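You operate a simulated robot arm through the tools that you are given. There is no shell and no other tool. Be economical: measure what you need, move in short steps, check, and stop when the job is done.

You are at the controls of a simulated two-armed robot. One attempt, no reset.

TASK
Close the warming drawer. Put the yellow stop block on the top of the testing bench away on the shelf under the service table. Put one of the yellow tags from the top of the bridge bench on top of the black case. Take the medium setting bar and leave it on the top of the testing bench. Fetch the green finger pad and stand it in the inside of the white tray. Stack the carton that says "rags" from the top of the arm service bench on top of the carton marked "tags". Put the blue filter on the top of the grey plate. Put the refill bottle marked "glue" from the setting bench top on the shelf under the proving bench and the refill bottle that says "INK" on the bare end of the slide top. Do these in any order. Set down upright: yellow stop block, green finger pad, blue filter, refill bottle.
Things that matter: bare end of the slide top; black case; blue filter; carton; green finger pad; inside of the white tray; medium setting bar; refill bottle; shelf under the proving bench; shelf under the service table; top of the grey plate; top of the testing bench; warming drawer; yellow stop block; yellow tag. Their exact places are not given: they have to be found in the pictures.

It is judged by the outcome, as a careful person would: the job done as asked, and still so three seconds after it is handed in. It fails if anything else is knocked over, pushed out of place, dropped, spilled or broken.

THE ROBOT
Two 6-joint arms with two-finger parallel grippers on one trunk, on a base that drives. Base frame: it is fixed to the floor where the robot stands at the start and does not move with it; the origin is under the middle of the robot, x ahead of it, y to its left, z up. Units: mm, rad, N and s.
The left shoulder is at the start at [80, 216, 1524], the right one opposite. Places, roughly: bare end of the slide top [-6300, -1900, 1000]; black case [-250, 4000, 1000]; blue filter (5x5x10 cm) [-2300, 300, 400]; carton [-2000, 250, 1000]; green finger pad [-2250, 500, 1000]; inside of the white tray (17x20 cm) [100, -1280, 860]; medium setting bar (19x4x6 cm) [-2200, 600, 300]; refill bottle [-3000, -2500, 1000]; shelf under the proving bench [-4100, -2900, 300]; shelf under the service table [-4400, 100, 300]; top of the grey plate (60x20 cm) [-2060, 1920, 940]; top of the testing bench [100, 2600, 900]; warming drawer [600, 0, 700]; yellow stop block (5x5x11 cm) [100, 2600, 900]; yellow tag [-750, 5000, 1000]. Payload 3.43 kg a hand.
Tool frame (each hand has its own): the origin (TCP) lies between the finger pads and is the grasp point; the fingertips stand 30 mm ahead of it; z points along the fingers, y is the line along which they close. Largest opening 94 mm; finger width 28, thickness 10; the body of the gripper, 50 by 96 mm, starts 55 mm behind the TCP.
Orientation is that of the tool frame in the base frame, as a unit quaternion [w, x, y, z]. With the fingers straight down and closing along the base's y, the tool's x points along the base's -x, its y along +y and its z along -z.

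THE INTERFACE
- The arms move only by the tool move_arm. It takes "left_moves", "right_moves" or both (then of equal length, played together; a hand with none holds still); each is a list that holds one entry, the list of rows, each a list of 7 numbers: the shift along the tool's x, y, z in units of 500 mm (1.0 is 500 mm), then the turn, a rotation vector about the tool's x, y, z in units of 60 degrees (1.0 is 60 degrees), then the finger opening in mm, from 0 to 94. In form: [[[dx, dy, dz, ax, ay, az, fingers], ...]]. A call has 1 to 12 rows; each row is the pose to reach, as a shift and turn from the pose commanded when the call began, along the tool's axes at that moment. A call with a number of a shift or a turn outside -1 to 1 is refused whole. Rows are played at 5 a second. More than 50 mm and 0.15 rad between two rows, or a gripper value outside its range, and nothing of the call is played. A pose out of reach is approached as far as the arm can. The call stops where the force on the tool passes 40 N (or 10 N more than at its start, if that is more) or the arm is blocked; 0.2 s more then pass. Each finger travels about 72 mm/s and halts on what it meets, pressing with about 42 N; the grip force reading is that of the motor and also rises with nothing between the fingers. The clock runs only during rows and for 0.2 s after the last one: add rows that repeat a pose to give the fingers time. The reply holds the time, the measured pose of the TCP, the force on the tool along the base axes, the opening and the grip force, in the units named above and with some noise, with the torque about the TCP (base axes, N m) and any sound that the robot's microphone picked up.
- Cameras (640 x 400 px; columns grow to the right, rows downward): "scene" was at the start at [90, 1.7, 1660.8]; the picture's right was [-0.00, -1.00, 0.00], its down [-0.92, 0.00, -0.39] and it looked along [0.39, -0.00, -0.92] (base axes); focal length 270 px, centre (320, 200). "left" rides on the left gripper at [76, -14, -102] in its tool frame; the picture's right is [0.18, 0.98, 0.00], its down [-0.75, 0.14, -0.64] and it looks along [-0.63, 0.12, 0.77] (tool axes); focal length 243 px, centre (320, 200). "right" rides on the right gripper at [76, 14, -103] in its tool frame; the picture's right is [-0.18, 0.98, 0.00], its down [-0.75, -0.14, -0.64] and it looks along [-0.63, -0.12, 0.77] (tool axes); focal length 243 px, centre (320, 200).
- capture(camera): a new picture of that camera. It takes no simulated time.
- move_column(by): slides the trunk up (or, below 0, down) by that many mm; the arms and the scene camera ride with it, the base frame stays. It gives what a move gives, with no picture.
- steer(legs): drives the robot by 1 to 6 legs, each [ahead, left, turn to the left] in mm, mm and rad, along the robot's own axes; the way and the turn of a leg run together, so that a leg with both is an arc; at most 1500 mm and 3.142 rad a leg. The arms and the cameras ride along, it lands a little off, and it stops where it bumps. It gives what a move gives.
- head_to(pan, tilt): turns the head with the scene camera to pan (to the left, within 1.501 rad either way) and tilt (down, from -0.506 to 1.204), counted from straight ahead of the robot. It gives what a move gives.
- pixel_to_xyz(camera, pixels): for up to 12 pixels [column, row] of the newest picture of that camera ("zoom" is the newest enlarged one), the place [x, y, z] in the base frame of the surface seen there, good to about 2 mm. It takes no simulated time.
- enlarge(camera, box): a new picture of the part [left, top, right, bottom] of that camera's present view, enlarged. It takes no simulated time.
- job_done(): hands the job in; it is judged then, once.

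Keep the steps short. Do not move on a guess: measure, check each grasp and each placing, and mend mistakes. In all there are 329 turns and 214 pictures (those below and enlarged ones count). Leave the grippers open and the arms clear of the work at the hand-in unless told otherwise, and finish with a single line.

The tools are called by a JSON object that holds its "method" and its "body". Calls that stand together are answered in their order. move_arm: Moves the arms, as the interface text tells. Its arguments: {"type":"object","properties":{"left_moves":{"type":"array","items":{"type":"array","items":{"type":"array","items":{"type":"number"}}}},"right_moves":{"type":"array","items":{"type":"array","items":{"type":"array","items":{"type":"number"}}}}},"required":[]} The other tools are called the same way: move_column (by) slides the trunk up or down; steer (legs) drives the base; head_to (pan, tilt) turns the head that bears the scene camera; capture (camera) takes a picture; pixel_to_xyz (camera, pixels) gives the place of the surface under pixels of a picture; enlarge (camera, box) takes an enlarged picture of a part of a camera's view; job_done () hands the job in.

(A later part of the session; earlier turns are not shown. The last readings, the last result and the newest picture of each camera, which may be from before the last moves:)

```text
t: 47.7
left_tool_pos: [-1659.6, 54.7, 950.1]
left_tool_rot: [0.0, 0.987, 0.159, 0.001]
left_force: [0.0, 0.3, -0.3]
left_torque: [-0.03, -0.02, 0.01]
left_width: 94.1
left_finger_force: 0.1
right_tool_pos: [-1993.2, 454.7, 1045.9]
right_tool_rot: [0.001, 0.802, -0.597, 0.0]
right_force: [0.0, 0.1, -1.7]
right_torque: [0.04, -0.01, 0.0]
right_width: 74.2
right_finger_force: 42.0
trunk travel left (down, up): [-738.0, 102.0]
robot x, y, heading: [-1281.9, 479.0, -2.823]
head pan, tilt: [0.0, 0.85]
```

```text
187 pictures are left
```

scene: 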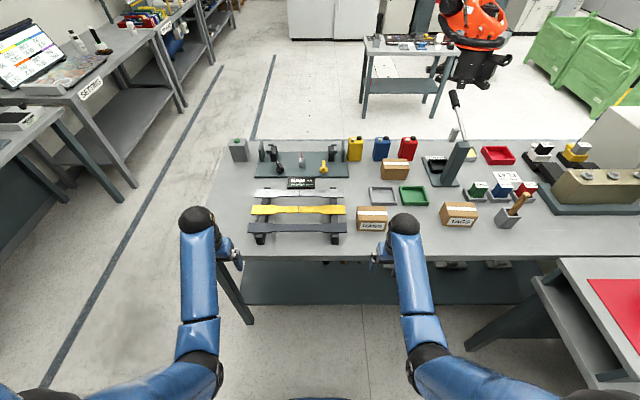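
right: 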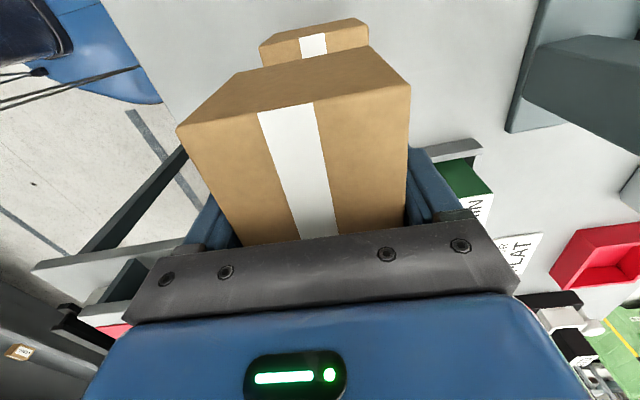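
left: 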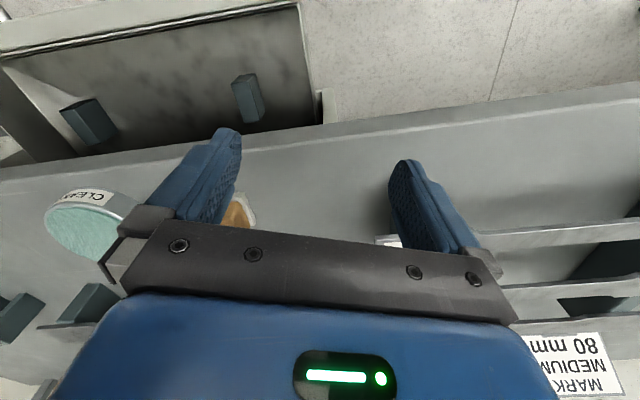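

Over the tags carton within 5 mm. I trim and lower 38 mm, then feel for contact.

{"method": "move_arm", "body": {"right_moves": [[[0.009, 0.002, 0.02, 0, 0, 0, 30], [0.009, 0.002, 0.05, 0, 0, 0, 30], [0.009, 0.002, 0.072, 0, 0, 0, 30], [0.009, 0.002, 0.078, 0, 0, 0, 30], [0.009, 0.002, 0.082, 0, 0, 0, 30]]]}}

{"method": "capture", "body": {"camera": "scene"}}

```text
t: 48.9
left_tool_pos: [-1658.9, 54.2, 951.4]
left_tool_rot: [0.001, 0.987, 0.159, 0.001]
left_force: [-0.3, 0.0, -0.6]
left_torque: [0.0, 0.01, 0.03]
left_width: 93.9
left_finger_force: 0.0
right_tool_pos: [-1992.9, 448.3, 1005.9]
right_tool_rot: [0.001, 0.802, -0.598, -0.001]
right_force: [0.6, -0.5, 1.1]
right_torque: [0.07, -0.05, -0.05]
right_width: 73.9
right_finger_force: 42.4
trunk travel left (down, up): [-738.0, 102.0]
robot x, y, heading: [-1285.2, 483.3, -2.823]
head pan, tilt: [0.0, 0.85]
```

```text
186 pictures are left
```

scene: 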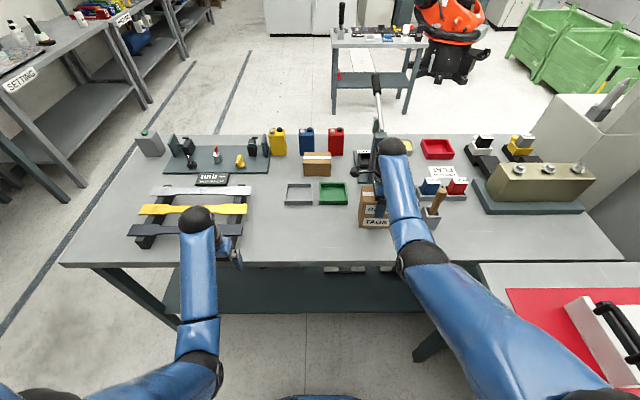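

The carton rests on tags (force turned upward). I open and rise straight up.

{"method": "move_arm", "body": {"right_moves": [[[0, 0, 0, 0, 0, 0, 84], [0, 0, 0, 0, 0, 0, 92], [0, 0, -0.05, 0, 0, 0, 92], [0, 0, -0.12, 0, 0, 0, 92], [0, 0, -0.2, 0, 0, 0, 92]]]}}

{"method": "capture", "body": {"camera": "right"}}

{"method": "enlarge", "body": {"camera": "scene", "box": [340, 160, 480, 248]}}

```text
t: 50.1
left_tool_pos: [-1659.8, 52.5, 950.7]
left_tool_rot: [0.0, 0.987, 0.16, 0.001]
left_force: [-1.7, 0.3, 0.6]
left_torque: [-0.02, 0.02, 0.0]
left_width: 94.2
left_finger_force: 0.0
right_tool_pos: [-1995.8, 447.6, 1101.1]
right_tool_rot: [0.0, 0.802, -0.597, -0.001]
right_force: [-0.4, -0.4, -0.7]
right_torque: [-0.01, -0.01, -0.02]
right_width: 92.1
right_finger_force: 0.1
right hand out of reach, approached as far as the arm can: row 5
trunk travel left (down, up): [-738.0, 102.0]
robot x, y, heading: [-1286.0, 484.1, -2.824]
head pan, tilt: [0.0, 0.85]
```

```text
185 pictures are left
```

right: 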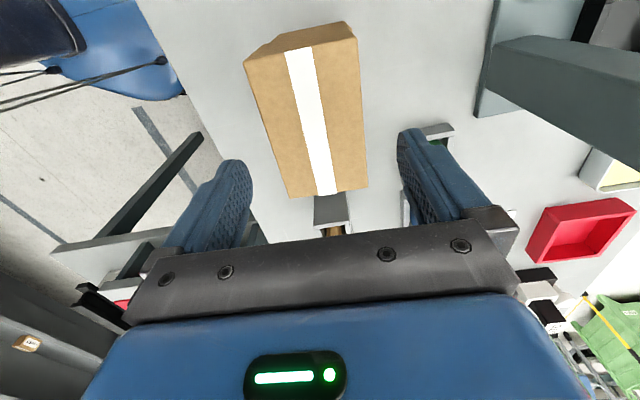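

```text
4.55 times, centred on (410, 204) of scene
```

zoom: 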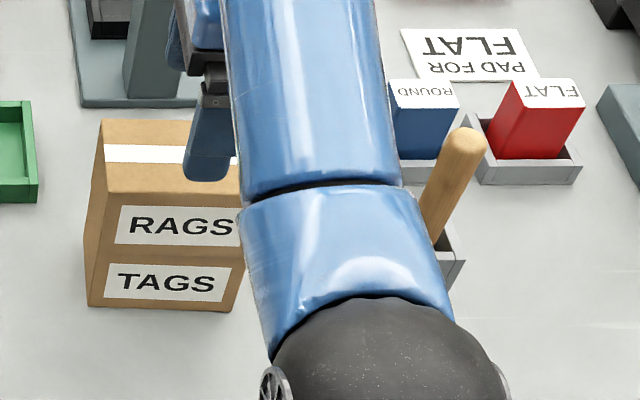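

"RAGS" stands squarely on "TAGS". I back off 120 mm to see the green finger pad behind it.

{"method": "steer", "body": {"legs": [[-130, 0, 0]]}}

{"method": "capture", "body": {"camera": "scene"}}

{"method": "enlarge", "body": {"camera": "scene", "box": [390, 150, 500, 219]}}

```text
t: 51.4
left_tool_pos: [-1537.8, 94.0, 948.9]
left_tool_rot: [0.0, 0.987, 0.16, 0.002]
left_force: [-0.3, 0.0, -0.3]
left_torque: [-0.01, -0.02, 0.02]
left_width: 93.8
left_finger_force: 0.1
right_tool_pos: [-1875.1, 488.2, 1099.2]
right_tool_rot: [-0.001, 0.802, -0.597, 0.001]
right_force: [-1.2, -0.1, -0.9]
right_torque: [0.04, -0.03, -0.01]
right_width: 92.4
right_finger_force: 0.1
trunk travel left (down, up): [-738.0, 102.0]
robot x, y, heading: [-1159.5, 523.6, -2.823]
head pan, tilt: [0.0, 0.85]
```

```text
183 pictures are left
```

scene: 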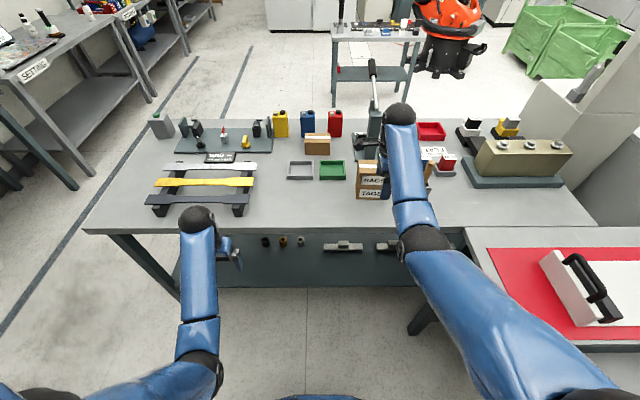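

```text
5.80 times, centred on (445, 184) of scene
```

zoom: 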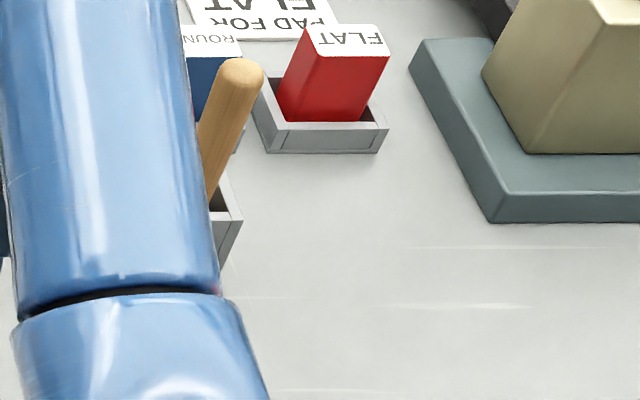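

I raise the trunk for clearance, then move right 119 mm and ahead 130 mm and look down with the right hand camera.

{"method": "move_column", "body": {"by": 95}}

{"method": "steer", "body": {"legs": [[0, -119, 0], [170, 0, 0]]}}

{"method": "capture", "body": {"camera": "right"}}

```text
t: 52.6
left_tool_pos: [-1535.9, 94.6, 1045.6]
left_tool_rot: [0.0, 0.987, 0.16, 0.001]
left_force: [0.9, -0.1, -0.5]
left_torque: [0.04, 0.0, -0.03]
left_width: 93.8
left_finger_force: 0.0
right_tool_pos: [-1874.2, 488.0, 1196.4]
right_tool_rot: [0.0, 0.803, -0.597, -0.001]
right_force: [0.2, -0.4, -0.5]
right_torque: [0.0, -0.01, -0.03]
right_width: 92.0
right_finger_force: 0.1
trunk travel left (down, up): [-833.0, 7.0]
robot x, y, heading: [-1159.7, 521.6, -2.823]
head pan, tilt: [0.0, 0.85]
```

```text
t: 55.0
left_tool_pos: [-1732.4, 155.4, 1047.3]
left_tool_rot: [0.001, 0.987, 0.159, -0.001]
left_force: [-0.2, -0.9, 0.0]
left_torque: [0.03, 0.01, -0.04]
left_width: 93.9
left_finger_force: 0.0
right_tool_pos: [-2069.6, 548.1, 1198.7]
right_tool_rot: [0.003, 0.802, -0.597, -0.001]
right_force: [0.2, 0.2, 0.4]
right_torque: [0.01, 0.03, -0.01]
right_width: 92.0
right_finger_force: 0.1
trunk travel left (down, up): [-833.0, 7.0]
robot x, y, heading: [-1356.9, 582.3, -2.82]
head pan, tilt: [0.0, 0.85]
```

```text
181 pictures are left
```

right: 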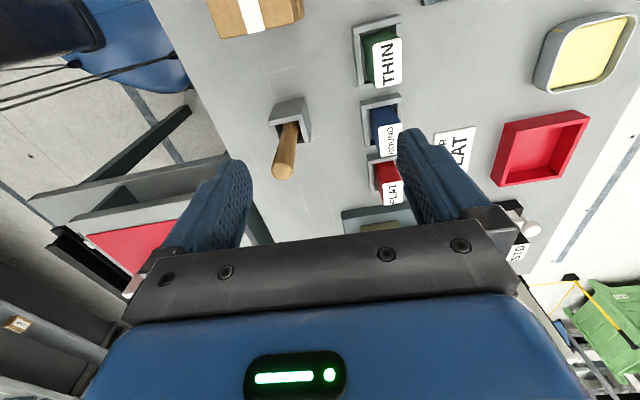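

{"method": "enlarge", "body": {"camera": "right", "box": [340, 5, 440, 100]}}

{"method": "pixel_to_xyz", "body": {"camera": "right", "pixels": [[376, 44], [400, 40], [378, 82], [400, 77], [365, 40], [368, 78], [387, 62], [355, 30], [395, 20]]}}

```text
4.21 times, centred on (390, 52) of right
```

zoom: 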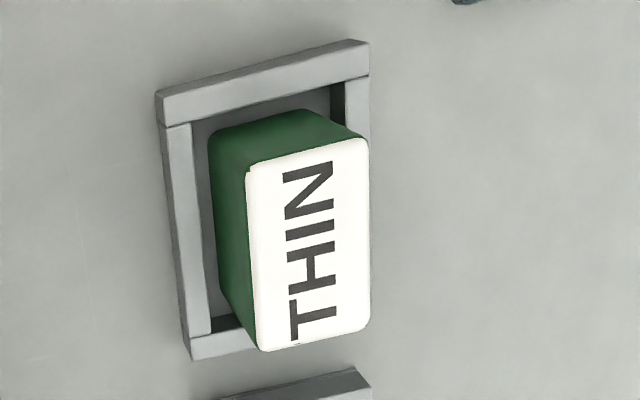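

```text
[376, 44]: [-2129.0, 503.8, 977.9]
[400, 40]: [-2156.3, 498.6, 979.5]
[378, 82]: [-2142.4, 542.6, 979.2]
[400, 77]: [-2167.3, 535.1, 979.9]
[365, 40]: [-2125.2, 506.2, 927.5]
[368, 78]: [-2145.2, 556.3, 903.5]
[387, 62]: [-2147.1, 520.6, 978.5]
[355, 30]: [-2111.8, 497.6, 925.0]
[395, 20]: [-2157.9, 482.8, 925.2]
```

The green THIN pad: top centre (-2149,521,979), about 30 mm deep × 45 wide, its holder's walls reach z 925. I raise the left hand 80 mm for clearance, lower the right one partly, and drive 84 mm ahead.

{"method": "move_arm", "body": {"left_moves": [[[0, 0, -0.05, 0, 0, 0, 94], [0, 0, -0.1, 0, 0, 0, 94], [0, 0, -0.16, 0, 0, 0, 94], [0, 0, -0.16, 0, 0, 0, 94]]], "right_moves": [[[0.006, 0, 0.05, 0, 0, 0, 60], [0.006, 0, 0.1, 0, 0, 0, 60], [0.006, 0, 0.16, 0, 0, 0, 60], [0.006, 0, 0.2, 0, 0, 0, 60]]]}}

{"method": "steer", "body": {"legs": [[84, 0, 0]]}}

{"method": "move_arm", "body": {"right_moves": [[[0, 0, 0, 0, 0, 0, 60], [0, 0, 0, 0, 0, 0, 60], [0, 0, 0, 0, 0, 0, 60]]]}}

{"method": "capture", "body": {"camera": "right"}}

```text
t: 56.0
left_tool_pos: [-1752.2, 142.7, 1057.7]
left_tool_rot: [0.0, 0.987, 0.161, 0.0]
left_force: [0.7, -0.6, 0.1]
left_torque: [-0.02, 0.0, 0.0]
left_width: 94.0
left_finger_force: 0.1
left hand out of reach, approached as far as the arm can: row 1, 2, 3, 4
right_tool_pos: [-2068.8, 541.0, 1095.6]
right_tool_rot: [0.001, 0.802, -0.597, 0.0]
right_force: [0.7, 0.7, -0.5]
right_torque: [0.03, -0.04, -0.01]
right_width: 59.9
right_finger_force: 0.0
trunk travel left (down, up): [-833.0, 7.0]
robot x, y, heading: [-1361.2, 580.9, -2.82]
head pan, tilt: [0.0, 0.85]
```

```text
t: 57.0
left_tool_pos: [-1818.5, 122.7, 1062.9]
left_tool_rot: [0.001, 0.987, 0.159, -0.006]
left_force: [1.0, 0.5, 0.8]
left_torque: [-0.01, 0.05, 0.04]
left_width: 94.1
left_finger_force: 0.0
right_tool_pos: [-2136.3, 521.0, 1105.9]
right_tool_rot: [0.006, 0.801, -0.598, -0.004]
right_force: [1.7, 1.2, -0.1]
right_torque: [-0.01, 0.05, 0.0]
right_width: 60.0
right_finger_force: 0.0
trunk travel left (down, up): [-833.0, 7.0]
robot x, y, heading: [-1436.1, 555.1, -2.826]
head pan, tilt: [0.0, 0.85]
```

```text
t: 57.8
left_tool_pos: [-1827.4, 120.0, 1059.9]
left_tool_rot: [0.0, 0.987, 0.16, -0.001]
left_force: [0.4, -0.7, -0.2]
left_torque: [-0.05, -0.02, 0.02]
left_width: 94.1
left_finger_force: 0.2
right_tool_pos: [-2145.1, 519.0, 1097.5]
right_tool_rot: [0.002, 0.801, -0.599, -0.001]
right_force: [-0.2, 0.4, 0.4]
right_torque: [-0.02, 0.02, 0.0]
right_width: 60.1
right_finger_force: 0.2
trunk travel left (down, up): [-833.0, 7.0]
robot x, y, heading: [-1438.4, 554.9, -2.827]
head pan, tilt: [0.0, 0.85]
```

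```text
179 pictures are left
```

right: 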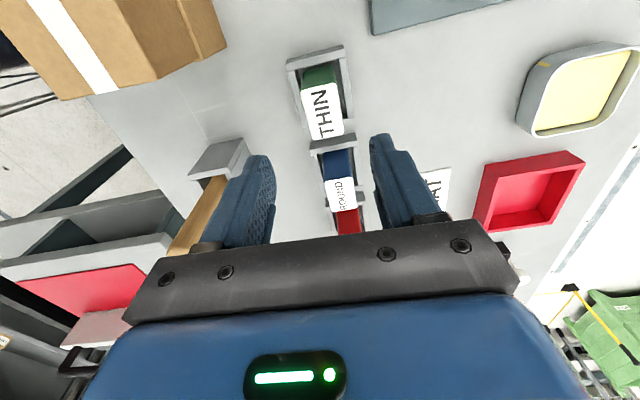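

Right hand is over the pad within 4 mm. I trim, lower the trunk 95 mm and then the arm the rest to TCP z 960.

{"method": "move_column", "body": {"by": -90}}

{"method": "move_arm", "body": {"right_moves": [[[-0.006, 0.006, 0.03, 0, 0, 0, 60], [-0.006, 0.006, 0.06, 0, 0, 0, 60], [-0.006, 0.006, 0.09, 0, 0, 0, 60], [-0.006, 0.006, 0.094, 0, 0, 0, 60]]]}}

{"method": "capture", "body": {"camera": "right"}}

```text
t: 59.1
left_tool_pos: [-1830.4, 119.6, 968.5]
left_tool_rot: [0.0, 0.987, 0.16, 0.001]
left_force: [0.2, -0.1, -0.6]
left_torque: [0.02, -0.03, 0.03]
left_width: 94.0
left_finger_force: 0.0
right_tool_pos: [-2147.3, 518.1, 1007.5]
right_tool_rot: [0.0, 0.801, -0.598, -0.001]
right_force: [-0.2, 0.2, 0.7]
right_torque: [0.01, 0.0, 0.0]
right_width: 60.0
right_finger_force: 0.0
trunk travel left (down, up): [-743.0, 97.0]
robot x, y, heading: [-1440.1, 556.4, -2.824]
head pan, tilt: [0.0, 0.85]
```

```text
t: 60.1
left_tool_pos: [-1831.2, 119.2, 968.0]
left_tool_rot: [0.0, 0.987, 0.159, 0.0]
left_force: [0.1, -0.2, -1.0]
left_torque: [-0.01, 0.02, 0.02]
left_width: 93.8
left_finger_force: 0.0
right_tool_pos: [-2151.9, 519.3, 958.3]
right_tool_rot: [0.001, 0.801, -0.598, 0.0]
right_force: [-0.1, 0.6, 1.2]
right_torque: [0.05, 0.0, -0.02]
right_width: 60.0
right_finger_force: 0.0
trunk travel left (down, up): [-743.0, 97.0]
robot x, y, heading: [-1440.8, 558.5, -2.822]
head pan, tilt: [0.0, 0.85]
```

```text
178 pictures are left
```

right: 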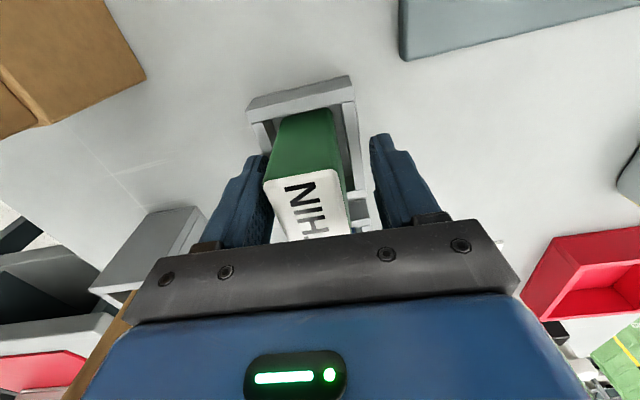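

The pad is between the fingers. I close and lift slowly.

{"method": "move_arm", "body": {"right_moves": [[[0, 0, 0, 0, 0, 0, 40], [0, 0, 0, 0, 0, 0, 20], [0, 0, 0, 0, 0, 0, 5], [0, 0, 0, 0, 0, 0, 5], [0, 0, -0.01, 0, 0, 0, 5], [0, 0, -0.03, 0, 0, 0, 5], [0, 0, -0.06, 0, 0, 0, 5], [0, 0, -0.1, 0, 0, 0, 5], [0, 0, -0.14, 0, 0, 0, 5]]]}}

{"method": "capture", "body": {"camera": "right"}}

```text
t: 62.1
left_tool_pos: [-1830.1, 119.5, 969.2]
left_tool_rot: [0.0, 0.987, 0.159, 0.001]
left_force: [-0.2, -0.3, 0.4]
left_torque: [-0.04, 0.01, 0.03]
left_width: 93.9
left_finger_force: 0.0
right_tool_pos: [-2152.6, 518.6, 1029.7]
right_tool_rot: [0.001, 0.801, -0.598, 0.0]
right_force: [0.7, 0.4, -2.4]
right_torque: [0.0, -0.03, 0.0]
right_width: 37.9
right_finger_force: 42.0
trunk travel left (down, up): [-743.0, 97.0]
robot x, y, heading: [-1440.3, 555.8, -2.823]
head pan, tilt: [0.0, 0.85]
```

```text
177 pictures are left
```

right: 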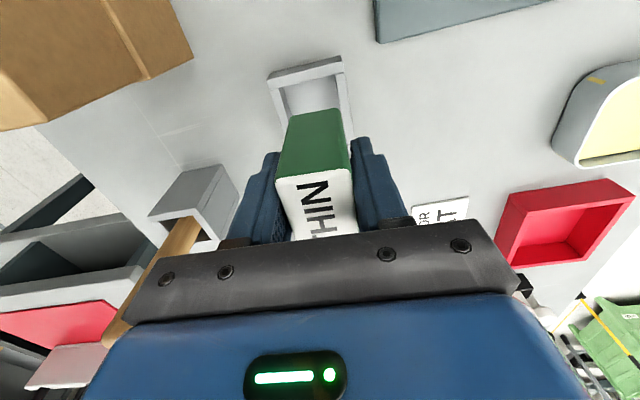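

I have the green pad (38 mm grip). I raise the trunk, back away, draw the arm in and swing round to look at the area of the white tray.

{"method": "move_column", "body": {"by": 90}}

{"method": "steer", "body": {"legs": [[-250, 0, 0], [-350, 450, 0]]}}

{"method": "move_arm", "body": {"right_moves": [[[0, -0.08, 0, 0, 0, 0, 5], [0, -0.16, 0, 0, 0, 0, 5], [0, -0.24, 0, 0, 0, 0, 5], [0, -0.32, 0, 0, 0, 0, 5], [0, -0.4, 0, 0, 0, 0, 5]]]}}

{"method": "steer", "body": {"legs": [[0, 0, 1.82]]}}

{"method": "head_to", "body": {"pan": 0, "tilt": 0.5}}

{"method": "capture", "body": {"camera": "scene"}}

```text
t: 63.3
left_tool_pos: [-1831.2, 119.4, 1058.3]
left_tool_rot: [-0.001, 0.987, 0.158, 0.0]
left_force: [-0.3, 0.0, -0.9]
left_torque: [-0.03, 0.0, 0.01]
left_width: 93.6
left_finger_force: 0.1
right_tool_pos: [-2152.1, 519.1, 1118.7]
right_tool_rot: [0.001, 0.802, -0.598, -0.001]
right_force: [0.1, -1.1, -2.2]
right_torque: [-0.02, -0.03, -0.02]
right_width: 38.2
right_finger_force: 42.0
trunk travel left (down, up): [-833.0, 7.0]
robot x, y, heading: [-1439.4, 555.8, -2.823]
head pan, tilt: [0.0, 0.85]
```

```text
t: 68.0
left_tool_pos: [-1119.7, -110.6, 1057.4]
left_tool_rot: [0.001, 0.987, 0.163, 0.002]
left_force: [0.3, 0.2, 0.2]
left_torque: [0.0, 0.02, 0.0]
left_width: 94.2
left_finger_force: 0.1
right_tool_pos: [-1442.8, 287.6, 1117.4]
right_tool_rot: [0.001, 0.802, -0.597, 0.001]
right_force: [-0.2, -0.3, -2.0]
right_torque: [-0.04, -0.02, -0.02]
right_width: 38.0
right_finger_force: 41.7
trunk travel left (down, up): [-833.0, 7.0]
robot x, y, heading: [-730.7, 327.0, -2.816]
head pan, tilt: [0.0, 0.85]
```

```text
t: 69.2
left_tool_pos: [-1116.2, -109.6, 1058.4]
left_tool_rot: [0.001, 0.987, 0.161, -0.002]
left_force: [-0.4, -0.7, -0.3]
left_torque: [0.0, 0.0, 0.0]
left_width: 94.0
left_finger_force: 0.0
right_tool_pos: [-1267.8, 340.5, 1059.9]
right_tool_rot: [0.003, 0.803, -0.596, -0.002]
right_force: [0.3, -0.3, -0.5]
right_torque: [0.01, 0.02, 0.0]
right_width: 38.1
right_finger_force: 42.0
right hand out of reach, approached as far as the arm can: row 2, 3, 4, 5
trunk travel left (down, up): [-833.0, 7.0]
robot x, y, heading: [-724.6, 331.1, -2.819]
head pan, tilt: [0.0, 0.85]
```

```text
t: 74.0
left_tool_pos: [-203.8, 65.1, 1058.3]
left_tool_rot: [0.001, 0.471, 0.882, 0.001]
left_force: [0.6, -0.1, 0.0]
left_torque: [0.04, -0.01, 0.02]
left_width: 94.0
left_finger_force: 0.0
right_tool_pos: [-600.8, -196.8, 1056.5]
right_tool_rot: [0.003, 0.962, 0.274, 0.0]
right_force: [0.0, -0.2, -1.5]
right_torque: [-0.01, 0.0, 0.02]
right_width: 38.3
right_finger_force: 42.1
trunk travel left (down, up): [-833.0, 7.0]
robot x, y, heading: [-726.1, 322.3, -0.987]
head pan, tilt: [0.0, 0.85]
```

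```text
t: 74.8
left_tool_pos: [-203.0, 66.0, 1058.3]
left_tool_rot: [0.0, 0.473, 0.881, 0.0]
left_force: [-0.3, -0.4, 0.1]
left_torque: [0.0, 0.01, 0.0]
left_width: 93.7
left_finger_force: 0.1
right_tool_pos: [-600.0, -196.7, 1057.4]
right_tool_rot: [0.003, 0.961, 0.275, 0.0]
right_force: [-1.0, 0.6, -2.1]
right_torque: [-0.04, 0.0, -0.02]
right_width: 37.8
right_finger_force: 42.2
trunk travel left (down, up): [-833.0, 7.0]
robot x, y, heading: [-730.8, 324.6, -0.979]
head pan, tilt: [0.0, 0.499]
```

```text
176 pictures are left
```

scene: 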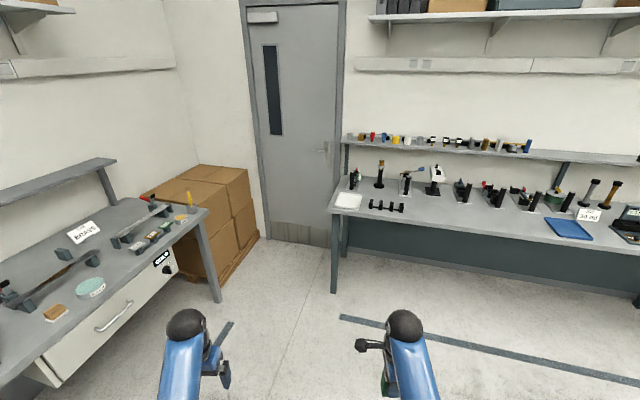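

The white tray lies at about (348,201) on the left end of the right-hand bench. I measure.

{"method": "pixel_to_xyz", "body": {"camera": "scene", "pixels": [[348, 201], [337, 206], [359, 208], [362, 196], [340, 195], [331, 211], [450, 225], [560, 241], [385, 207], [348, 180], [360, 205]]}}

{"method": "enlarge", "body": {"camera": "scene", "box": [320, 150, 420, 225]}}

```text
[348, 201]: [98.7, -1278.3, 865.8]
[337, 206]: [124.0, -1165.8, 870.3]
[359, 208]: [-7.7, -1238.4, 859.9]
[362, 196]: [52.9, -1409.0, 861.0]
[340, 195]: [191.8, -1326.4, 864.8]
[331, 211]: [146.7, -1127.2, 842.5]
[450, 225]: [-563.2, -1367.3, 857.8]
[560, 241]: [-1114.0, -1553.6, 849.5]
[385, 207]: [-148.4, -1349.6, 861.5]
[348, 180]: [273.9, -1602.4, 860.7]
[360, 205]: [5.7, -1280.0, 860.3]
```

```text
5.33 times, centred on (370, 188) of scene
```

zoom: 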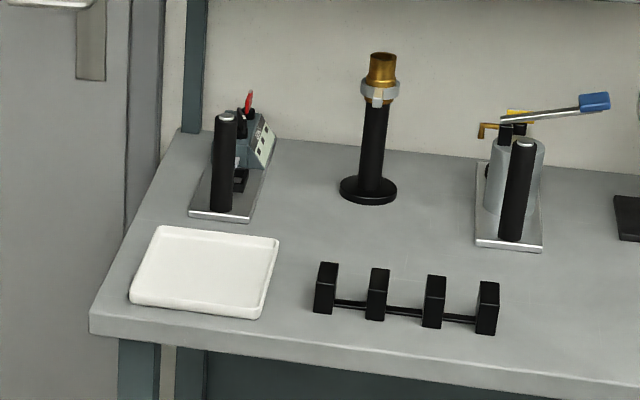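

The bench faces heading -1.245; tray centre (99,-1278), floor z 866. I turn square and drive up.

{"method": "steer", "body": {"legs": [[0, 0, -0.266], [1191, 455, 0]]}}

{"method": "head_to", "body": {"pan": -0.1, "tilt": 0.9}}

{"method": "capture", "body": {"camera": "scene"}}

```text
t: 82.1
left_tool_pos: [524.4, -1028.0, 1058.3]
left_tool_rot: [0.0, 0.573, 0.82, 0.0]
left_force: [0.9, 0.2, 0.0]
left_torque: [0.0, 0.01, 0.0]
left_width: 93.7
left_finger_force: 0.0
right_tool_pos: [78.3, -1189.8, 1056.9]
right_tool_rot: [0.003, 0.987, 0.16, 0.0]
right_force: [-0.5, -0.1, -1.3]
right_torque: [0.03, 0.0, -0.02]
right_width: 38.0
right_finger_force: 42.2
trunk travel left (down, up): [-833.0, 7.0]
robot x, y, heading: [73.0, -647.0, -1.218]
head pan, tilt: [0.0, 0.499]
```

```text
t: 83.0
left_tool_pos: [524.6, -1028.1, 1057.6]
left_tool_rot: [0.0, 0.573, 0.82, 0.001]
left_force: [-0.6, 0.0, 0.4]
left_torque: [-0.01, 0.0, 0.0]
left_width: 94.0
left_finger_force: 0.0
right_tool_pos: [77.0, -1191.2, 1057.5]
right_tool_rot: [0.002, 0.987, 0.16, 0.0]
right_force: [-0.5, 0.2, -1.1]
right_torque: [0.02, 0.01, 0.0]
right_width: 37.8
right_finger_force: 42.1
trunk travel left (down, up): [-833.0, 7.0]
robot x, y, heading: [75.6, -648.1, -1.219]
head pan, tilt: [-0.099, 0.901]
```

```text
174 pictures are left
```

scene: 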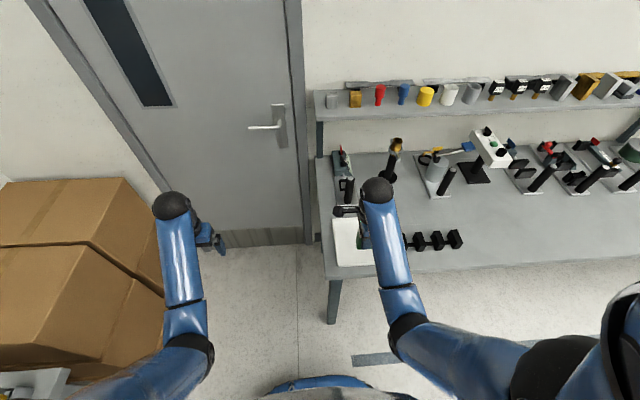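

{"method": "pixel_to_xyz", "body": {"camera": "scene", "pixels": [[150, 250], [120, 185], [250, 200], [336, 260], [372, 258], [338, 222], [345, 240], [326, 268], [360, 265]]}}

{"method": "capture", "body": {"camera": "right"}}

```text
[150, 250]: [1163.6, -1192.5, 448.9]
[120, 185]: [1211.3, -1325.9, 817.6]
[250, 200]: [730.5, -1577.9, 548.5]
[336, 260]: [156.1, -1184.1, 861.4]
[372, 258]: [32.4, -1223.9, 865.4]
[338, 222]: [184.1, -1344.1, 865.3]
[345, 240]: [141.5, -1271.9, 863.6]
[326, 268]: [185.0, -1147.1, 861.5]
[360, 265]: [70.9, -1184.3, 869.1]
```

```text
173 pictures are left
```

right: 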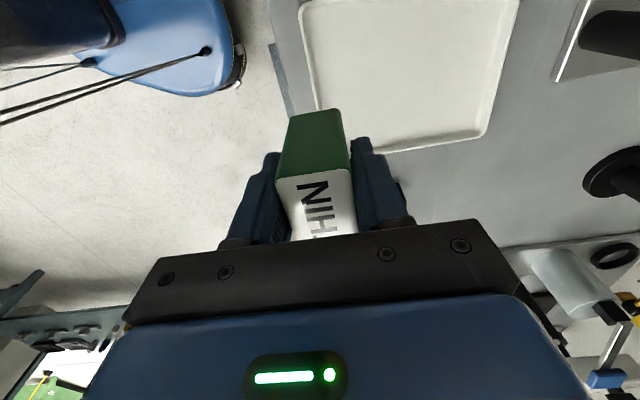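

{"method": "pixel_to_xyz", "body": {"camera": "right", "pixels": [[310, 60], [380, 146], [483, 128], [515, 10], [410, 70], [305, 8]]}}

```text
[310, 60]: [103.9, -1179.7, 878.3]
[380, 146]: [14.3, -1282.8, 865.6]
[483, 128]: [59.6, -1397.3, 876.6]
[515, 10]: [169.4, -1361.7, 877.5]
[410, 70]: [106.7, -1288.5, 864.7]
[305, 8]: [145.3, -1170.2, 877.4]
```

Tray centre is (100,-1280). I reach 92 mm forward, lower the trunk 115 mm and then feel down.

{"method": "move_arm", "body": {"right_moves": [[[-0.006, 0.09, 0, 0, 0, 0, 5], [-0.012, 0.184, 0, 0, 0, 0, 5], [-0.012, 0.184, 0, 0, 0, 0, 5]]]}}

{"method": "move_column", "body": {"by": -115}}

{"method": "capture", "body": {"camera": "right"}}

```text
t: 83.8
left_tool_pos: [525.3, -1027.2, 1058.4]
left_tool_rot: [0.0, 0.572, 0.82, 0.0]
left_force: [0.7, 0.1, -0.1]
left_torque: [-0.04, 0.01, 0.01]
left_width: 94.0
left_finger_force: 0.1
right_tool_pos: [100.2, -1281.8, 1055.8]
right_tool_rot: [0.001, 0.987, 0.16, 0.001]
right_force: [-0.3, 0.8, -0.8]
right_torque: [0.05, -0.01, -0.02]
right_width: 37.9
right_finger_force: 42.1
trunk travel left (down, up): [-833.0, 7.0]
robot x, y, heading: [75.6, -653.0, -1.215]
head pan, tilt: [-0.099, 0.901]
```

```text
t: 85.2
left_tool_pos: [524.3, -1027.1, 942.9]
left_tool_rot: [0.0, 0.573, 0.82, 0.0]
left_force: [-0.1, 1.1, -0.6]
left_torque: [-0.02, -0.02, 0.01]
left_width: 93.9
left_finger_force: 0.1
right_tool_pos: [99.5, -1282.5, 941.5]
right_tool_rot: [0.003, 0.987, 0.16, 0.001]
right_force: [0.0, 0.3, -1.3]
right_torque: [-0.01, -0.01, 0.03]
right_width: 37.9
right_finger_force: 42.0
trunk travel left (down, up): [-718.0, 122.0]
robot x, y, heading: [74.9, -652.4, -1.224]
head pan, tilt: [-0.099, 0.901]
```

```text
172 pictures are left
```

right: 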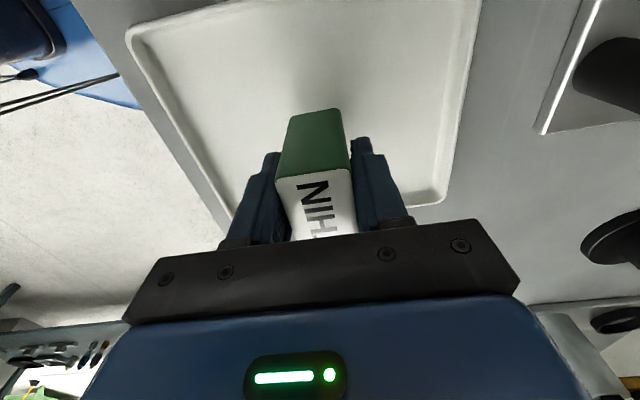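

{"method": "move_arm", "body": {"right_moves": [[[0, 0, 0.02, 0, 0, 0, 5], [0, 0, 0.034, 0, 0, 0, 5], [0, 0, 0.038, 0, 0, 0, 5], [0, 0, 0.042, 0, 0, 0, 5]]]}}

```text
t: 86.2
left_tool_pos: [525.2, -1027.8, 942.9]
left_tool_rot: [-0.001, 0.572, 0.82, 0.0]
left_force: [-0.3, 0.2, -0.1]
left_torque: [-0.01, -0.02, -0.05]
left_width: 93.9
left_finger_force: 0.1
right_tool_pos: [98.3, -1282.0, 919.6]
right_tool_rot: [0.003, 0.987, 0.16, 0.0]
right_force: [0.6, 0.3, -1.8]
right_torque: [-0.02, -0.03, 0.01]
right_width: 37.9
right_finger_force: 42.4
trunk travel left (down, up): [-718.0, 122.0]
robot x, y, heading: [73.0, -648.7, -1.219]
head pan, tilt: [-0.099, 0.901]
```

{"method": "move_arm", "body": {"right_moves": [[[0, 0, 0.004, 0, 0, 0, 5], [0, 0, 0.008, 0, 0, 0, 5]]]}}

{"method": "capture", "body": {"camera": "scene"}}

```text
t: 86.8
left_tool_pos: [525.5, -1025.6, 944.6]
left_tool_rot: [0.001, 0.572, 0.82, -0.001]
left_force: [0.3, -0.3, 0.1]
left_torque: [-0.01, 0.0, 0.0]
left_width: 94.0
left_finger_force: 0.2
right_tool_pos: [98.9, -1282.9, 919.5]
right_tool_rot: [0.007, 0.987, 0.16, 0.001]
right_force: [-1.8, -2.2, 19.4]
right_torque: [0.22, 0.21, 0.03]
right_width: 37.8
right_finger_force: 41.6
trunk travel left (down, up): [-718.0, 122.0]
robot x, y, heading: [74.3, -653.6, -1.222]
head pan, tilt: [-0.099, 0.901]
```

```text
171 pictures are left
```

scene: 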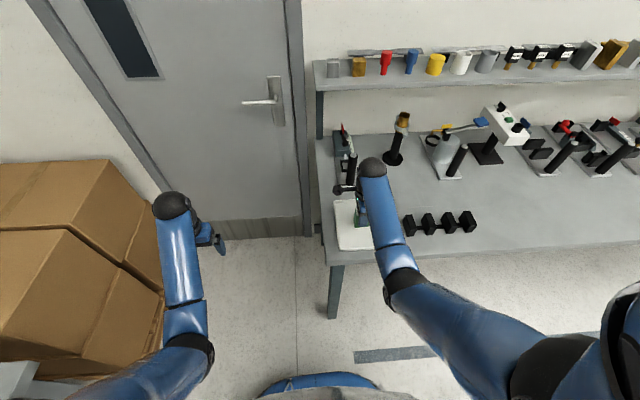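

Contact (19 N up). I ease up 2 mm, open fully and rise.

{"method": "move_arm", "body": {"right_moves": [[[0, 0, -0.005, 0, 0, 0, 5], [0, 0, -0.005, 0, 0, 0, 50], [0, 0, -0.005, 0, 0, 0, 70], [0, 0, -0.06, 0, 0, 0, 70], [0, 0, -0.14, 0, 0, 0, 70], [0, 0, -0.22, 0, 0, 0, 70], [0, -0.06, -0.22, 0, 0, 0, 70]]]}}

{"method": "capture", "body": {"camera": "right"}}

```text
t: 88.4
left_tool_pos: [523.9, -1026.8, 943.7]
left_tool_rot: [0.0, 0.572, 0.82, 0.001]
left_force: [0.0, 0.4, -0.4]
left_torque: [0.02, 0.0, -0.02]
left_width: 93.8
left_finger_force: 0.0
right_tool_pos: [103.9, -1276.0, 990.4]
right_tool_rot: [0.004, 0.987, 0.16, 0.0]
right_force: [-0.4, -0.5, 0.5]
right_torque: [0.0, -0.04, -0.03]
right_width: 70.0
right_finger_force: 0.1
right hand out of reach, approached as far as the arm can: row 6, 7
trunk travel left (down, up): [-718.0, 122.0]
robot x, y, heading: [76.4, -652.9, -1.223]
head pan, tilt: [-0.099, 0.901]
```

```text
170 pictures are left
```

right: 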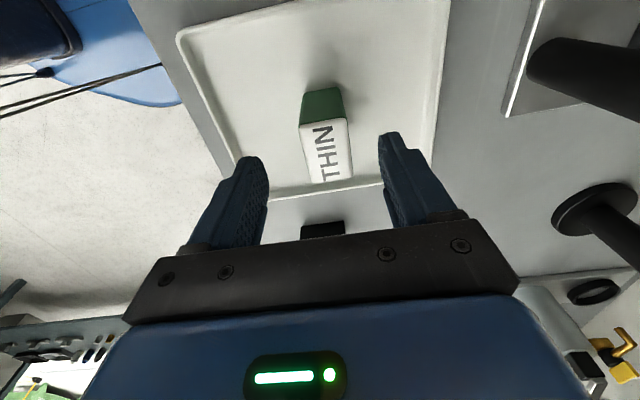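

The pad stands upright inside the tray. I raise the trunk, back off, turn toward the arm service bench and stop clear of it to set up the arms for the shelf.

{"method": "move_column", "body": {"by": 115}}

{"method": "steer", "body": {"legs": [[-450, 0, 0], [0, 0, -1.6], [500, -330, 0]]}}

{"method": "head_to", "body": {"pan": 0, "tilt": 0.6}}

{"method": "capture", "body": {"camera": "scene"}}

```text
t: 89.9
left_tool_pos: [524.7, -1027.1, 1058.9]
left_tool_rot: [0.001, 0.572, 0.82, 0.001]
left_force: [0.3, 0.2, -0.7]
left_torque: [-0.02, -0.02, 0.02]
left_width: 93.7
left_finger_force: 0.1
right_tool_pos: [104.0, -1277.0, 1104.8]
right_tool_rot: [0.003, 0.987, 0.159, 0.001]
right_force: [0.4, -0.8, -0.5]
right_torque: [-0.02, 0.02, -0.01]
right_width: 70.0
right_finger_force: 0.1
trunk travel left (down, up): [-833.0, 7.0]
robot x, y, heading: [73.9, -652.0, -1.221]
head pan, tilt: [-0.099, 0.901]
```

```text
t: 99.3
left_tool_pos: [-1019.1, -539.2, 1058.0]
left_tool_rot: [0.001, 0.985, 0.173, 0.0]
left_force: [0.0, 0.4, 0.8]
left_torque: [0.01, 0.0, -0.01]
left_width: 93.8
left_finger_force: 0.2
right_tool_pos: [-1266.0, -117.2, 1106.0]
right_tool_rot: [0.004, 0.81, -0.587, -0.003]
right_force: [0.6, -0.1, -0.1]
right_torque: [0.01, 0.01, 0.0]
right_width: 70.0
right_finger_force: 0.2
trunk travel left (down, up): [-833.0, 7.0]
robot x, y, heading: [-643.0, -90.4, -2.794]
head pan, tilt: [-0.099, 0.901]
```

```text
t: 100.2
left_tool_pos: [-1022.1, -539.2, 1057.7]
left_tool_rot: [0.0, 0.985, 0.173, 0.0]
left_force: [0.4, 0.6, 0.1]
left_torque: [0.02, 0.01, -0.02]
left_width: 93.9
left_finger_force: 0.1
right_tool_pos: [-1267.4, -115.9, 1104.7]
right_tool_rot: [0.003, 0.81, -0.587, -0.003]
right_force: [-0.4, 0.2, 0.0]
right_torque: [-0.01, 0.02, 0.0]
right_width: 70.1
right_finger_force: 0.1
trunk travel left (down, up): [-833.0, 7.0]
robot x, y, heading: [-641.7, -90.7, -2.793]
head pan, tilt: [0.0, 0.6]
```

```text
169 pictures are left
```

scene: 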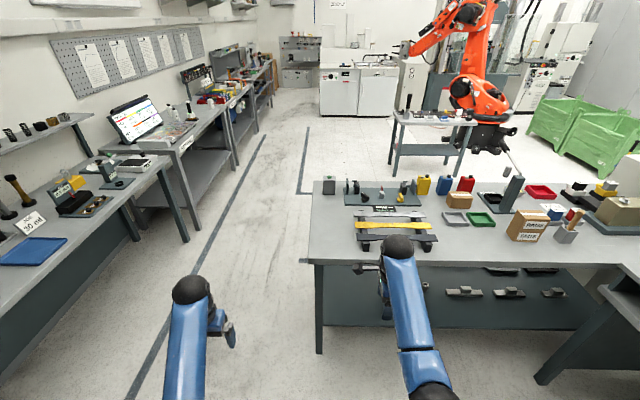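

I measure the bench's back edge and underside, to choose the side from which to reach the filter.

{"method": "pixel_to_xyz", "body": {"camera": "scene", "pixels": [[320, 182], [313, 262], [450, 184], [560, 195], [450, 264], [500, 268], [560, 270], [535, 185], [320, 275], [440, 285]]}}

{"method": "enlarge", "body": {"camera": "scene", "box": [310, 240, 620, 380]}}

```text
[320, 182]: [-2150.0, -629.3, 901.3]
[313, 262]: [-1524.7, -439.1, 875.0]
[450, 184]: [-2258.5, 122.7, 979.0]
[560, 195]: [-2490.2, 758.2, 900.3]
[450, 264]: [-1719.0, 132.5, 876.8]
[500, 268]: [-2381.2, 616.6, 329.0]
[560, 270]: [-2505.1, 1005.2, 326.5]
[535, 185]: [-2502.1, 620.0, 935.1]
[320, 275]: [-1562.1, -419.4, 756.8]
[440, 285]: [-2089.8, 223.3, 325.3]
```

```text
2.06 times, centred on (465, 310) of scene
```

zoom: 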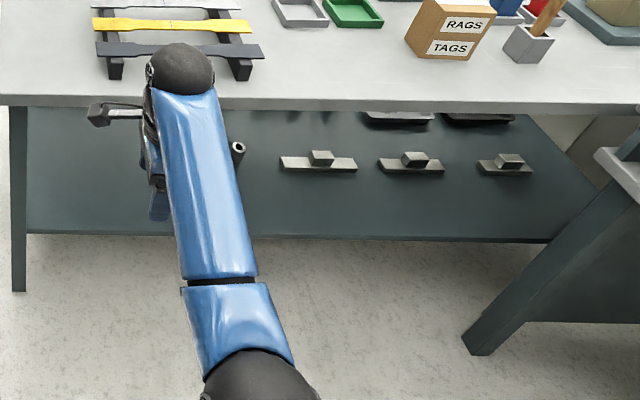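

The bench is 650 mm deep and the filter stands only about 160 mm from its back edge, so I'll take the filter from behind. The medium bar (in from the front by 250 mm) I take first, with the left hand held level. I tilt the left hand forward 45° here in the open.

{"method": "move_arm", "body": {"left_moves": [[[-0.03, 0, 0, 0, -0.125, 0, 94], [-0.06, 0, 0, 0, -0.25, 0, 94], [-0.09, 0, 0, 0, -0.375, 0, 94], [-0.12, 0, 0, 0, -0.5, 0, 94], [-0.15, 0, 0, 0, -0.625, 0, 94], [-0.18, 0, 0, 0, -0.75, 0, 94]]]}}

{"method": "pixel_to_xyz", "body": {"camera": "scene", "pixels": [[185, 240], [135, 225], [240, 165], [232, 200], [395, 175], [448, 180], [270, 110], [300, 160]]}}

```text
t: 101.5
left_tool_pos: [-1106.2, -569.8, 1057.5]
left_tool_rot: [0.067, 0.91, 0.16, -0.377]
left_force: [-0.2, 0.0, 0.4]
left_torque: [-0.01, 0.0, -0.01]
left_width: 93.9
left_finger_force: 0.1
right_tool_pos: [-1268.3, -116.3, 1104.8]
right_tool_rot: [0.002, 0.81, -0.586, -0.002]
right_force: [-1.2, -0.1, -0.1]
right_torque: [-0.01, 0.01, -0.01]
right_width: 69.8
right_finger_force: 0.1
trunk travel left (down, up): [-833.0, 7.0]
robot x, y, heading: [-643.5, -92.1, -2.796]
head pan, tilt: [0.0, 0.6]
```

```text
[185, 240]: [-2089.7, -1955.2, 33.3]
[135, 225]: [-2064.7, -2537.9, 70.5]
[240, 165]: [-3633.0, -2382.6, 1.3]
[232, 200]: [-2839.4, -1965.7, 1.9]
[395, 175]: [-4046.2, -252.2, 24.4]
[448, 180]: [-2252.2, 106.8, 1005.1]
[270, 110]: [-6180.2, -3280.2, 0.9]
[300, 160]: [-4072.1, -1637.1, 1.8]
```

The tilt works. The second 45° follows, going a bit further forward.

{"method": "move_arm", "body": {"left_moves": [[[-0.02, 0, 0.02, 0, -0.125, 0, 94], [-0.04, 0, 0.04, 0, -0.25, 0, 94], [-0.06, 0, 0.06, 0, -0.375, 0, 94], [-0.08, 0, 0.08, 0, -0.5, 0, 94], [-0.1, 0, 0.1, 0, -0.625, 0, 94], [-0.12, 0, 0.12, 0, -0.75, 0, 94]]]}}

{"method": "capture", "body": {"camera": "scene"}}

{"method": "capture", "body": {"camera": "left"}}

```text
t: 103.0
left_tool_pos: [-1179.5, -588.4, 1058.3]
left_tool_rot: [0.105, 0.731, 0.118, -0.664]
left_force: [0.3, -0.2, 0.2]
left_torque: [-0.01, -0.01, 0.0]
left_width: 93.8
left_finger_force: 0.1
left hand out of reach, approached as far as the arm can: row 5, 6
right_tool_pos: [-1268.0, -117.3, 1105.0]
right_tool_rot: [0.003, 0.81, -0.586, -0.001]
right_force: [0.7, 0.2, 0.1]
right_torque: [0.0, 0.04, -0.04]
right_width: 70.1
right_finger_force: 0.1
trunk travel left (down, up): [-833.0, 7.0]
robot x, y, heading: [-644.4, -92.7, -2.794]
head pan, tilt: [0.0, 0.6]
```

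```text
167 pictures are left
```

scene: 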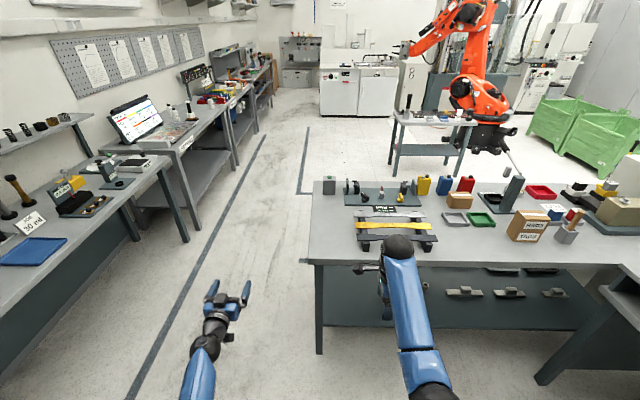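

```text
166 pictures are left
```

left: 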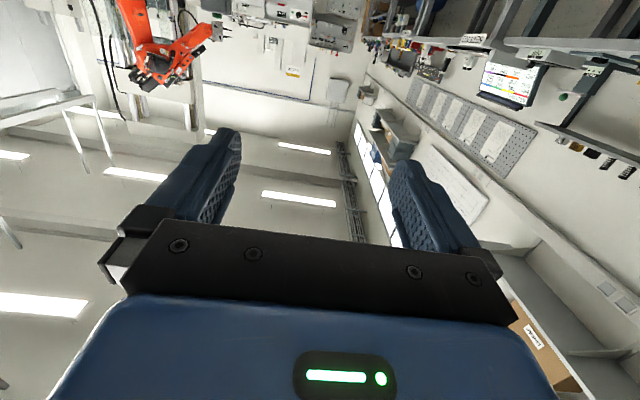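

Level tool at the needed reach works. But the neighbouring table on the right would block the spare right hand, so the right hand must take the bar. I turn the right hand's yaw back, and measure that table.

{"method": "move_arm", "body": {"right_moves": [[[0, 0, 0, 0, 0, -0.128, 70], [0, 0, 0, 0, 0, -0.256, 70], [0, 0, 0, 0, 0, -0.384, 70], [0, 0, 0, 0, 0, -0.511, 70], [0, 0, 0, 0, 0, -0.639, 70], [0, 0, 0, 0, 0, -0.75, 94]]]}}

{"method": "move_arm", "body": {"right_moves": [[[0, 0, 0, 0, 0, -0.128, 94], [0, 0, 0, 0, 0, -0.256, 94], [0, 0, 0, 0, 0, -0.384, 94], [0, 0, 0, 0, 0, -0.511, 94], [0, 0, 0, 0, 0, -0.639, 94], [0, 0, 0, 0, 0, -0.75, 94]]]}}

{"method": "pixel_to_xyz", "body": {"camera": "scene", "pixels": [[625, 285], [605, 300], [550, 375], [600, 325], [637, 330], [632, 225], [635, 275]]}}

```text
t: 104.3
left_tool_pos: [-1179.7, -588.3, 1058.8]
left_tool_rot: [0.105, 0.73, 0.117, -0.665]
left_force: [0.0, 0.4, -0.4]
left_torque: [-0.02, 0.01, 0.01]
left_width: 94.1
left_finger_force: 0.1
right_tool_pos: [-1267.2, -115.3, 1103.2]
right_tool_rot: [0.002, 0.973, -0.231, -0.003]
right_force: [0.3, -0.4, -0.5]
right_torque: [-0.02, -0.01, 0.01]
right_width: 93.8
right_finger_force: 0.0
trunk travel left (down, up): [-833.0, 7.0]
robot x, y, heading: [-643.5, -92.6, -2.792]
head pan, tilt: [0.0, 0.6]
```

```text
t: 105.8
left_tool_pos: [-1180.0, -587.6, 1059.1]
left_tool_rot: [0.105, 0.73, 0.117, -0.665]
left_force: [1.2, -0.5, -0.8]
left_torque: [-0.01, 0.0, -0.02]
left_width: 94.1
left_finger_force: 0.0
right_tool_pos: [-1269.1, -116.2, 1104.3]
right_tool_rot: [0.001, 0.987, 0.16, -0.004]
right_force: [0.1, 0.4, -0.1]
right_torque: [-0.01, -0.02, -0.02]
right_width: 93.8
right_finger_force: 0.2
trunk travel left (down, up): [-833.0, 7.0]
robot x, y, heading: [-644.7, -91.9, -2.792]
head pan, tilt: [0.0, 0.6]
```

```text
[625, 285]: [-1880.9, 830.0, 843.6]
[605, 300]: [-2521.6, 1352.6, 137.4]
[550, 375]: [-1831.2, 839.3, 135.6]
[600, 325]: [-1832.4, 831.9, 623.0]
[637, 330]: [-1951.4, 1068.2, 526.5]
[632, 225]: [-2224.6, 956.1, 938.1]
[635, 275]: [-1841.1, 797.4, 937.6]
```

Planning: the table on the right blocks the front for low work, and the back of the bench is open with about 1.8 m of floor. So I'll take filter and bar from behind. First both hands go to about 50–55° forward tilt, which keeps the wrist cameras off the shelf.

{"method": "move_arm", "body": {"left_moves": [[[0, 0, 0, 0, 0.09, 0, 94], [0, 0, 0, 0, 0.18, 0, 94], [0, 0, 0, 0, 0.27, 0, 94], [0, 0, 0, 0, 0.36, 0, 94], [0, 0, 0, 0, 0.45, 0, 94], [0, 0, 0, 0, 0.54, 0, 94]]], "right_moves": [[[-0.02, 0, 0.02, 0, -0.14, 0, 94], [-0.04, 0, 0.04, 0, -0.28, 0, 94], [-0.06, 0, 0.06, 0, -0.42, 0, 94], [-0.08, 0, 0.08, 0, -0.56, 0, 94], [-0.1, 0, 0.1, 0, -0.7, 0, 94], [-0.12, 0, 0.1, 0, -0.84, 0, 94]]]}}

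{"method": "steer", "body": {"legs": [[600, 400, 0], [0, 420, 0]]}}

{"method": "capture", "body": {"camera": "scene"}}

```text
t: 107.2
left_tool_pos: [-1177.7, -586.6, 1056.9]
left_tool_rot: [0.068, 0.887, 0.141, -0.434]
left_force: [0.7, 0.8, -1.1]
left_torque: [0.0, -0.05, -0.01]
left_width: 94.1
left_finger_force: 0.1
right_tool_pos: [-1323.7, -134.1, 1054.7]
right_tool_rot: [0.068, 0.892, 0.143, -0.424]
right_force: [-0.4, -0.2, -0.1]
right_torque: [-0.01, 0.01, -0.01]
right_width: 93.8
right_finger_force: 0.0
trunk travel left (down, up): [-833.0, 7.0]
robot x, y, heading: [-644.7, -92.0, -2.796]
head pan, tilt: [0.0, 0.6]
```

```text
t: 113.2
left_tool_pos: [-1469.0, -1557.3, 1058.7]
left_tool_rot: [0.068, 0.887, 0.14, -0.434]
left_force: [0.3, -0.1, 0.9]
left_torque: [-0.04, 0.01, 0.02]
left_width: 94.0
left_finger_force: 0.0
right_tool_pos: [-1613.6, -1102.8, 1053.7]
right_tool_rot: [0.068, 0.892, 0.141, -0.424]
right_force: [-0.3, 0.1, -0.5]
right_torque: [-0.02, 0.0, 0.02]
right_width: 93.8
right_finger_force: 0.1
trunk travel left (down, up): [-833.0, 7.0]
robot x, y, heading: [-929.8, -1064.8, -2.798]
head pan, tilt: [0.0, 0.6]
```

```text
165 pictures are left
```

scene: 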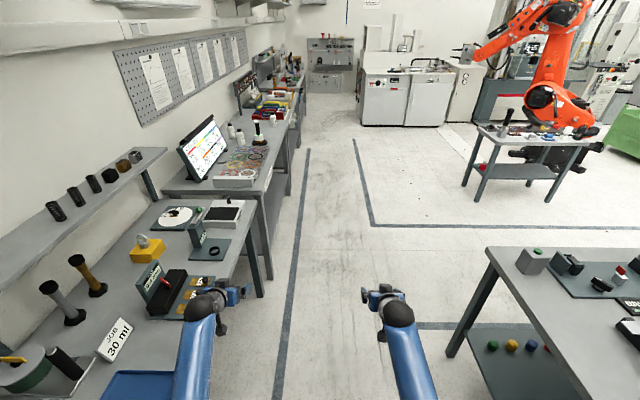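

The left hand is over the left-hand bench; I shift right to mid-aisle and drive along it past the bench's end, then turn round.

{"method": "steer", "body": {"legs": [[0, -200, 0], [1500, 0, 0], [250, 0, 0], [0, 0, -3.1]]}}

{"method": "head_to", "body": {"pan": 0.5, "tilt": 0.6}}

{"method": "capture", "body": {"camera": "scene"}}

```text
t: 130.6
left_tool_pos: [-2110.5, -948.5, 1057.4]
left_tool_rot: [0.433, -0.148, 0.886, 0.07]
left_force: [-0.2, 0.4, 0.0]
left_torque: [-0.03, 0.0, 0.03]
left_width: 93.8
left_finger_force: 0.1
right_tool_pos: [-1957.6, -1400.5, 1053.8]
right_tool_rot: [0.422, -0.15, 0.891, 0.071]
right_force: [0.3, 0.9, 0.4]
right_torque: [0.01, -0.01, -0.01]
right_width: 93.9
right_finger_force: 0.2
trunk travel left (down, up): [-833.0, 7.0]
robot x, y, heading: [-2639.0, -1452.7, 0.36]
head pan, tilt: [0.0, 0.6]
```

```text
t: 131.5
left_tool_pos: [-2110.3, -947.5, 1057.2]
left_tool_rot: [0.434, -0.149, 0.885, 0.072]
left_force: [0.0, 0.3, -0.9]
left_torque: [0.01, 0.03, -0.01]
left_width: 94.1
left_finger_force: 0.1
right_tool_pos: [-1957.9, -1400.2, 1053.7]
right_tool_rot: [0.423, -0.15, 0.891, 0.071]
right_force: [0.0, -0.2, 1.0]
right_torque: [0.0, -0.01, -0.02]
right_width: 94.3
right_finger_force: 0.1
trunk travel left (down, up): [-833.0, 7.0]
robot x, y, heading: [-2636.4, -1454.9, 0.364]
head pan, tilt: [0.499, 0.6]
```

```text
164 pictures are left
```

scene: 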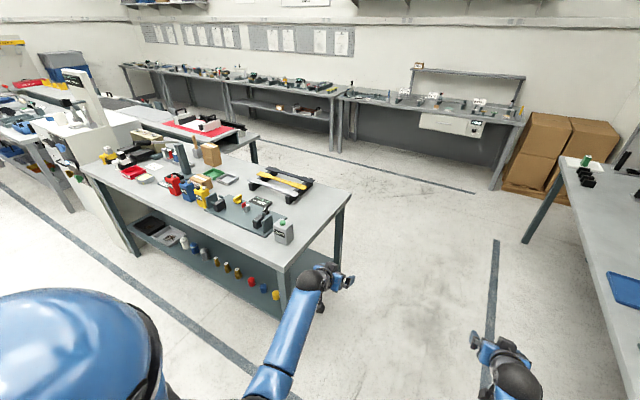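

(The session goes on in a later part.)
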